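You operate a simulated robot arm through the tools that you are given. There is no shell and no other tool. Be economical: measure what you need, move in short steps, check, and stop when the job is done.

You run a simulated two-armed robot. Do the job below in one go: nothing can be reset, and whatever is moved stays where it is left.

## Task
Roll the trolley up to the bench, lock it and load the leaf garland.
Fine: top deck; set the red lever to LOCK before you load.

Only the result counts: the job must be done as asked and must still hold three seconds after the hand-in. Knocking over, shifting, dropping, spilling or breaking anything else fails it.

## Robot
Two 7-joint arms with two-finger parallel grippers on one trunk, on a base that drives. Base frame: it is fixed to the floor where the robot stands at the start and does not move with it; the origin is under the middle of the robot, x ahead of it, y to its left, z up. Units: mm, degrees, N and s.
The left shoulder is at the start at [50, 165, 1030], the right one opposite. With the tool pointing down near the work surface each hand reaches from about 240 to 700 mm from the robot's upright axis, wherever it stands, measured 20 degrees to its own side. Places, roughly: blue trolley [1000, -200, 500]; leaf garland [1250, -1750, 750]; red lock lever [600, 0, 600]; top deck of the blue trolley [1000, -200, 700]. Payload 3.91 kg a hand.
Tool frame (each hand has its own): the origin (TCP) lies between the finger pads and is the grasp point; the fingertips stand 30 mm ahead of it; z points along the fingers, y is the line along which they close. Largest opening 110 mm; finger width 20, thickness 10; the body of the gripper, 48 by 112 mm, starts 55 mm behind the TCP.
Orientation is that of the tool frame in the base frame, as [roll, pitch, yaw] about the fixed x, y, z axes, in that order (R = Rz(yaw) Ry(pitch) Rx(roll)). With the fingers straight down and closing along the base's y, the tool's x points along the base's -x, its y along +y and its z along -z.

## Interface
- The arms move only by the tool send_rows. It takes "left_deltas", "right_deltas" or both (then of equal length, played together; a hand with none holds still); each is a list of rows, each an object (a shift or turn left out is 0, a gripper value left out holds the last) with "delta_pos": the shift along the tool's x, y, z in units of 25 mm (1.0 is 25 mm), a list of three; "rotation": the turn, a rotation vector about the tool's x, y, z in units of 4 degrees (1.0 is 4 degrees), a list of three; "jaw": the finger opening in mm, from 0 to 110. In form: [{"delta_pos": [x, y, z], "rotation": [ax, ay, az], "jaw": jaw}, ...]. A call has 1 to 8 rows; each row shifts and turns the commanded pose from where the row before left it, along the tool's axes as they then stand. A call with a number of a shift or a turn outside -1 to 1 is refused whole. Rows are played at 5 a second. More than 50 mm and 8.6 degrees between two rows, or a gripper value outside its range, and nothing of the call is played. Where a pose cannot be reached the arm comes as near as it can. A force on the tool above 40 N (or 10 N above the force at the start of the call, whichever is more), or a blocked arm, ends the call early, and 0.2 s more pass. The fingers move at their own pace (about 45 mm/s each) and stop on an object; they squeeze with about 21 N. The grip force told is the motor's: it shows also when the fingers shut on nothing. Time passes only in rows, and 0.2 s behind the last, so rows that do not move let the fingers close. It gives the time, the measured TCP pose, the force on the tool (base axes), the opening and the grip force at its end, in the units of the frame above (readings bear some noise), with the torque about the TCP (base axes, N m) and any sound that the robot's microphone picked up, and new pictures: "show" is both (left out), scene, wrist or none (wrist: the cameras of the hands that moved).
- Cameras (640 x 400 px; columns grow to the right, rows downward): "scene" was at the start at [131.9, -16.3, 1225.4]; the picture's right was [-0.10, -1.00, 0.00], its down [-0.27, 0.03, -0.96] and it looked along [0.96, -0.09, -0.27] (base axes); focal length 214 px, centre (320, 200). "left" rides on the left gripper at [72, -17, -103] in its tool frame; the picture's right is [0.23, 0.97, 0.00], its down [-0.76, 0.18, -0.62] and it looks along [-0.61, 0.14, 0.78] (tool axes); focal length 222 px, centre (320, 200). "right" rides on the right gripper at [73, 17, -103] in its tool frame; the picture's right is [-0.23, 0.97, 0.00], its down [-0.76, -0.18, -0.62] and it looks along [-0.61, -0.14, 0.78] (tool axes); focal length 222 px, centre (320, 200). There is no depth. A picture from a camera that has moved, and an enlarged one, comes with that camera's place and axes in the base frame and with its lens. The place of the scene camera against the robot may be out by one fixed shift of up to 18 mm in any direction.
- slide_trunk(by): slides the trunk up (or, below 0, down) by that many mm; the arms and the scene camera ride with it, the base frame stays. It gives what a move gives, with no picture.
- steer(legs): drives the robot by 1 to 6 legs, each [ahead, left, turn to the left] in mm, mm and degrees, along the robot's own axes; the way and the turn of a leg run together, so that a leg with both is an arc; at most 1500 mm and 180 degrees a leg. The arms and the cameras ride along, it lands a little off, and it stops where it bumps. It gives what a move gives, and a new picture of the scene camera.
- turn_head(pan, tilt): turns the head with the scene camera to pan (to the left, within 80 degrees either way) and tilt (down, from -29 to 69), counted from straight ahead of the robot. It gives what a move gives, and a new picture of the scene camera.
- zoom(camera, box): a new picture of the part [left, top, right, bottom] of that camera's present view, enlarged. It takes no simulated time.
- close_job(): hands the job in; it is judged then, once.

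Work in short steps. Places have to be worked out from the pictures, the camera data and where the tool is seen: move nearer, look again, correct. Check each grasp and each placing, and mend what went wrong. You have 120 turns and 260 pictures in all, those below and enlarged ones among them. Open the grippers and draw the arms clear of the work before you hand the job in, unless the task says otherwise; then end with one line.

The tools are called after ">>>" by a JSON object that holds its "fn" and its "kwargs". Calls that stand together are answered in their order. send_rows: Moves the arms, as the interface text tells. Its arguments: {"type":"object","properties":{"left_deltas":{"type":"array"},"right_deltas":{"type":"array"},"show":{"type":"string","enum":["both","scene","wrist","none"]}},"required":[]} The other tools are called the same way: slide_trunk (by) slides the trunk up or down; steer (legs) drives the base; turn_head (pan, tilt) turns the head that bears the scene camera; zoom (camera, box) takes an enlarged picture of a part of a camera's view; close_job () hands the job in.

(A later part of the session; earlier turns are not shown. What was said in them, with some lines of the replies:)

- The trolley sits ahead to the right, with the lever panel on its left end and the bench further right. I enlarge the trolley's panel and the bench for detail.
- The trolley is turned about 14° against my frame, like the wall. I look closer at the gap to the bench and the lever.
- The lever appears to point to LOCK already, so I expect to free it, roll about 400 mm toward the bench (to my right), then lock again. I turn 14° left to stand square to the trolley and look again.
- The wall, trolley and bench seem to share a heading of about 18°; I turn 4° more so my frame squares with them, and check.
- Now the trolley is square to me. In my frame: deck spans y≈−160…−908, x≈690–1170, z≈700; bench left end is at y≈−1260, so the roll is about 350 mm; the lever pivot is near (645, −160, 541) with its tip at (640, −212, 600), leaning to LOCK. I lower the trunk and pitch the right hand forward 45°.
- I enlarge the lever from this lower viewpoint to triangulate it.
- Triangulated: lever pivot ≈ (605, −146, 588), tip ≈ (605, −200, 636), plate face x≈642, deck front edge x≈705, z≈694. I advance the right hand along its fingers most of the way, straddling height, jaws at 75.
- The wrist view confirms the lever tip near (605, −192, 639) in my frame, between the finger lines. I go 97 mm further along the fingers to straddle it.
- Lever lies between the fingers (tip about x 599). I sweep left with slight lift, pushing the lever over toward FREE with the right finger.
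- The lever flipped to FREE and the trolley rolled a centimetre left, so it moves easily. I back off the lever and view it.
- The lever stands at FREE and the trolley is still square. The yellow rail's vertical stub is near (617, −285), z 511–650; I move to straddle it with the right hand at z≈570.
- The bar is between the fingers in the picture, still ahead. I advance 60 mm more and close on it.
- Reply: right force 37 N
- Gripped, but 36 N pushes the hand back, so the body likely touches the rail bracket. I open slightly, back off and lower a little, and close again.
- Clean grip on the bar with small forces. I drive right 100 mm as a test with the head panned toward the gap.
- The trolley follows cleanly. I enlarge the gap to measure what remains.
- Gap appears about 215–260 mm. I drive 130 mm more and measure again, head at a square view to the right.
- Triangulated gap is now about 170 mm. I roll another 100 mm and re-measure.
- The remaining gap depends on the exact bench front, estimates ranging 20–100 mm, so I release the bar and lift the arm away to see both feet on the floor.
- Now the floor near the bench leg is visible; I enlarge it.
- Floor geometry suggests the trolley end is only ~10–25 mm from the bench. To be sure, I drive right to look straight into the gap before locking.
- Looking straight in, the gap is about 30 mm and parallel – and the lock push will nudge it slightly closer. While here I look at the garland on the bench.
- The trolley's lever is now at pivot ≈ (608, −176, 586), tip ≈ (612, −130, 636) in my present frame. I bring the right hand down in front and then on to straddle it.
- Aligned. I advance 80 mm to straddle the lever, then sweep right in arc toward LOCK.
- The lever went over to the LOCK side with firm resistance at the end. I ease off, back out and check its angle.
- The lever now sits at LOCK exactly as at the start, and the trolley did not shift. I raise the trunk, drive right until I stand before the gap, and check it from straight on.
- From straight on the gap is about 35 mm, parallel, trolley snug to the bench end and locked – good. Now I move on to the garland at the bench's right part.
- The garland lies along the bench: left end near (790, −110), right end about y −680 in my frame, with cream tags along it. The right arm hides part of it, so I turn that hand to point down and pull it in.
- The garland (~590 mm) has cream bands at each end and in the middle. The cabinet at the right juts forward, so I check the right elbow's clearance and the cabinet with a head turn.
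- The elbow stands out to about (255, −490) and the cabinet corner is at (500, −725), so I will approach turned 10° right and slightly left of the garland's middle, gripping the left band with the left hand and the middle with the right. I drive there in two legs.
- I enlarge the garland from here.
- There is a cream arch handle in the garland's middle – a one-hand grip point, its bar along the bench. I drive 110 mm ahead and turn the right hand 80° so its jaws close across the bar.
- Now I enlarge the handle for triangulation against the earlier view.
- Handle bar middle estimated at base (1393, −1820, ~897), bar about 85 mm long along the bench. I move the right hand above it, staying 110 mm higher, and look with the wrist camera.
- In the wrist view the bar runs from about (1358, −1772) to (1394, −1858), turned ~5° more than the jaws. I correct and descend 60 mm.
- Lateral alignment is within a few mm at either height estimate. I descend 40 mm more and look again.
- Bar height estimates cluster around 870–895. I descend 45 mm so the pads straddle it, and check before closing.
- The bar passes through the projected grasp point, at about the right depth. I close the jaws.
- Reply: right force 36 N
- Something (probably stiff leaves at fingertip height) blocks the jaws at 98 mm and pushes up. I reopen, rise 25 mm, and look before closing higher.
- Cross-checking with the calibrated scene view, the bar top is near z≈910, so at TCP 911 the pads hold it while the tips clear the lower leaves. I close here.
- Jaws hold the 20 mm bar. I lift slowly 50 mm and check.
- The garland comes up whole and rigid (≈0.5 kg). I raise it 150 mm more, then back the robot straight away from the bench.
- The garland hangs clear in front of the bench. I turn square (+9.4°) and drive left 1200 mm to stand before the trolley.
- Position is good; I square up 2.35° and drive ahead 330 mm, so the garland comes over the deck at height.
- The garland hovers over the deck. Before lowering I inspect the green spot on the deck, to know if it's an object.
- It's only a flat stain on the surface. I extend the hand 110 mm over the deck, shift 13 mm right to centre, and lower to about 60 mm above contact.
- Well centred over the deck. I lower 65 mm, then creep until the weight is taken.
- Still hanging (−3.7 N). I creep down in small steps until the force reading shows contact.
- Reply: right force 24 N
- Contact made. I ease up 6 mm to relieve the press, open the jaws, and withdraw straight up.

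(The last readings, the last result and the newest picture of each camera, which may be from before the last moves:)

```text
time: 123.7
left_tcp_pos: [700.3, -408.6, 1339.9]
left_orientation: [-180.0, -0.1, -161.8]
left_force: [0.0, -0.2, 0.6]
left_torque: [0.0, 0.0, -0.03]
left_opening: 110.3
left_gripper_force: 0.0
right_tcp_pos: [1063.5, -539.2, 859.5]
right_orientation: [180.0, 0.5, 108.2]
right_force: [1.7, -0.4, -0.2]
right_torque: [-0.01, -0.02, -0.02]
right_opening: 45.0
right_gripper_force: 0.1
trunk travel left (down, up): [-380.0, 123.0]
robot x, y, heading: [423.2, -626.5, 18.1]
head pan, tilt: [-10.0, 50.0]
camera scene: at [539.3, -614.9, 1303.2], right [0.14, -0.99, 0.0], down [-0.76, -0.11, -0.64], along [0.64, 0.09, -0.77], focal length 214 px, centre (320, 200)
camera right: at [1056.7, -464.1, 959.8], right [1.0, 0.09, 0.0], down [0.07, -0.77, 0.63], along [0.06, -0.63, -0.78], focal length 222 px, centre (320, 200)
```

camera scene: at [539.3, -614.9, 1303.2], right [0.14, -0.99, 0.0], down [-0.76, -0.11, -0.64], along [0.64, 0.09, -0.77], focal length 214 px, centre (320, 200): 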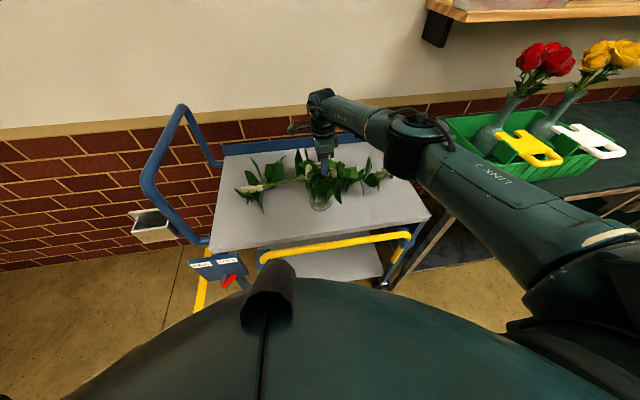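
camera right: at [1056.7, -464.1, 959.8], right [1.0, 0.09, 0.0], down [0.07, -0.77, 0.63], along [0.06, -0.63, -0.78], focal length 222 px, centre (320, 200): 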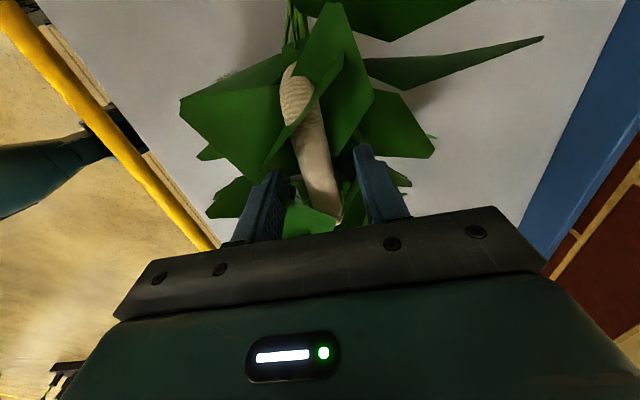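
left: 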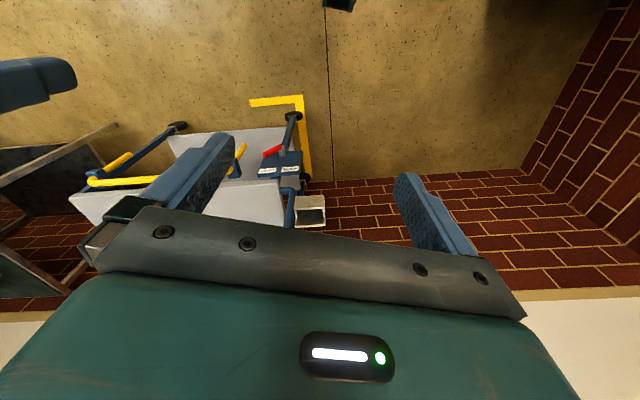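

Released and free of load. I rise straight up slowly, then clear of the deck.

>>> {"fn": "send_rows", "kwargs": {"right_deltas": [{"delta_pos": [0, 0, -0.5]}, {"delta_pos": [0, 0, -0.8]}, {"delta_pos": [0, 0, -1]}, {"delta_pos": [0, 0, -1]}, {"delta_pos": [0, 0, -1]}, {"delta_pos": [0, 0, -1]}, {"delta_pos": [0, 0, -1]}, {"delta_pos": [0, 0, -1]}], "show": "scene"}}

>>> {"fn": "steer", "kwargs": {"legs": [[-330, 0, 0]]}}

>>> {"fn": "zoom", "kwargs": {"camera": "scene", "box": [180, 60, 440, 240]}}

```text
time: 125.5
left_tcp_pos: [700.5, -408.0, 1339.2]
left_orientation: [179.9, 0.0, -161.8]
left_force: [-0.3, 0.2, -0.1]
left_torque: [-0.05, 0.01, 0.02]
left_opening: 110.2
left_gripper_force: 0.0
right_tcp_pos: [1061.9, -537.3, 1042.6]
right_orientation: [-179.9, 0.5, 108.2]
right_force: [-0.3, 0.0, 0.7]
right_torque: [0.03, 0.0, 0.0]
right_opening: 44.9
right_gripper_force: 0.1
trunk travel left (down, up): [-380.0, 123.0]
robot x, y, heading: [423.8, -624.8, 18.1]
head pan, tilt: [-10.0, 50.0]
camera scene: at [539.1, -614.8, 1303.2], right [0.14, -0.99, 0.0], down [-0.76, -0.11, -0.64], along [0.64, 0.09, -0.77], focal length 214 px, centre (320, 200)
```

scene: 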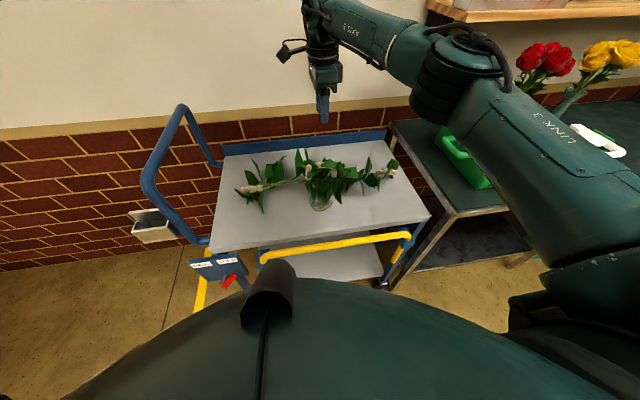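

```text
time: 127.7
left_tcp_pos: [394.4, -508.3, 1339.8]
left_orientation: [180.0, 0.0, -161.9]
left_force: [0.0, 0.1, -0.6]
left_torque: [-0.01, -0.01, -0.02]
left_opening: 110.0
left_gripper_force: 0.1
right_tcp_pos: [755.6, -638.4, 1041.5]
right_orientation: [179.9, 0.5, 108.2]
right_force: [0.9, 0.2, 0.6]
right_torque: [0.01, -0.01, 0.02]
right_opening: 45.0
right_gripper_force: 0.0
trunk travel left (down, up): [-380.0, 123.0]
robot x, y, heading: [122.7, -728.7, 18.2]
head pan, tilt: [-10.0, 50.0]
camera scene: at [232.3, -715.6, 1303.3], right [0.14, -0.99, 0.0], down [-0.76, -0.11, -0.64], along [0.64, 0.09, -0.77], focal length 214 px, centre (320, 200)
```

scene: 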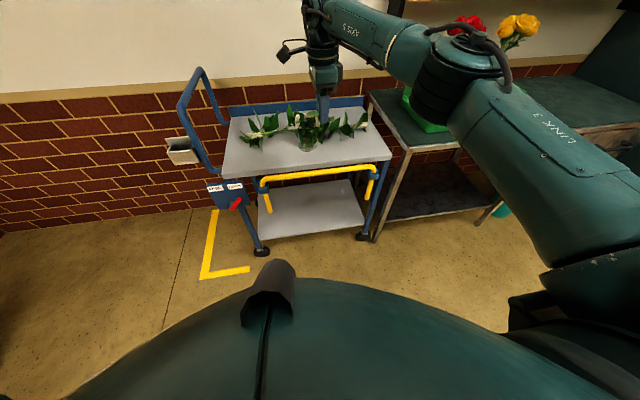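

```text
2.22 times, centred on (310, 150) of scene
camera zoom: at [232.3, -715.6, 1303.3], right [0.14, -0.99, 0.0], down [-0.76, -0.11, -0.64], along [0.64, 0.09, -0.77], focal length 477 px, centre (342, 311)
```

zoom: 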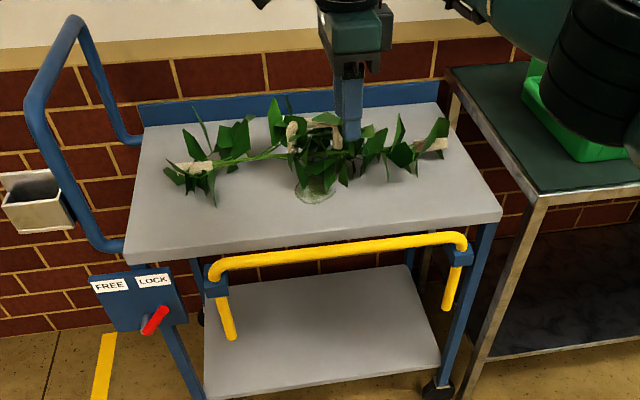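

The garland lies fully on the top deck, the lever stands at LOCK and the trolley sits at the bench. I open the jaw fully and do a last check.

>>> {"fn": "send_rows", "kwargs": {"right_deltas": [{"jaw": 110}, {}, {}, {}], "show": "scene"}}

>>> {"fn": "close_job", "kwargs": {}}

```text
time: 128.7
left_tcp_pos: [395.7, -509.8, 1340.0]
left_orientation: [-179.9, 0.0, -161.9]
left_force: [0.0, -0.7, -0.3]
left_torque: [0.0, -0.02, 0.0]
left_opening: 110.1
left_gripper_force: 0.1
right_tcp_pos: [757.3, -637.6, 1041.2]
right_orientation: [-179.9, 0.4, 108.2]
right_force: [-0.2, -0.1, 0.1]
right_torque: [-0.03, 0.0, 0.03]
right_opening: 110.0
right_gripper_force: 0.0
trunk travel left (down, up): [-380.0, 123.0]
robot x, y, heading: [116.5, -733.8, 18.1]
head pan, tilt: [-10.0, 50.0]
camera scene: at [232.8, -715.4, 1303.2], right [0.14, -0.99, 0.0], down [-0.76, -0.11, -0.64], along [0.64, 0.09, -0.77], focal length 214 px, centre (320, 200)
```

scene: 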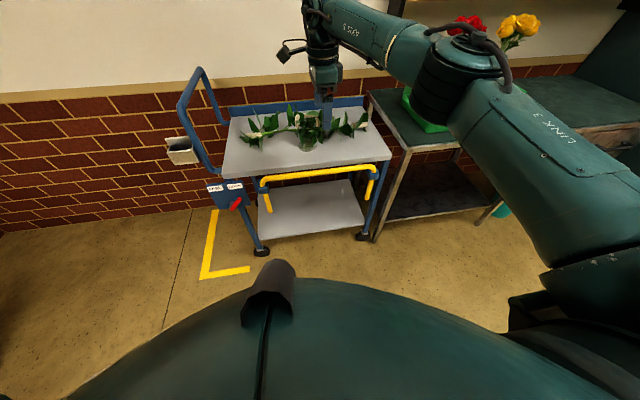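

```text
The job is handed in.
```

The trolley now stands at the bench end with a gap of about 35 mm by camera estimate; I set the lever to LOCK before loading, the leaf garland lies on the top deck, and the job is handed in.
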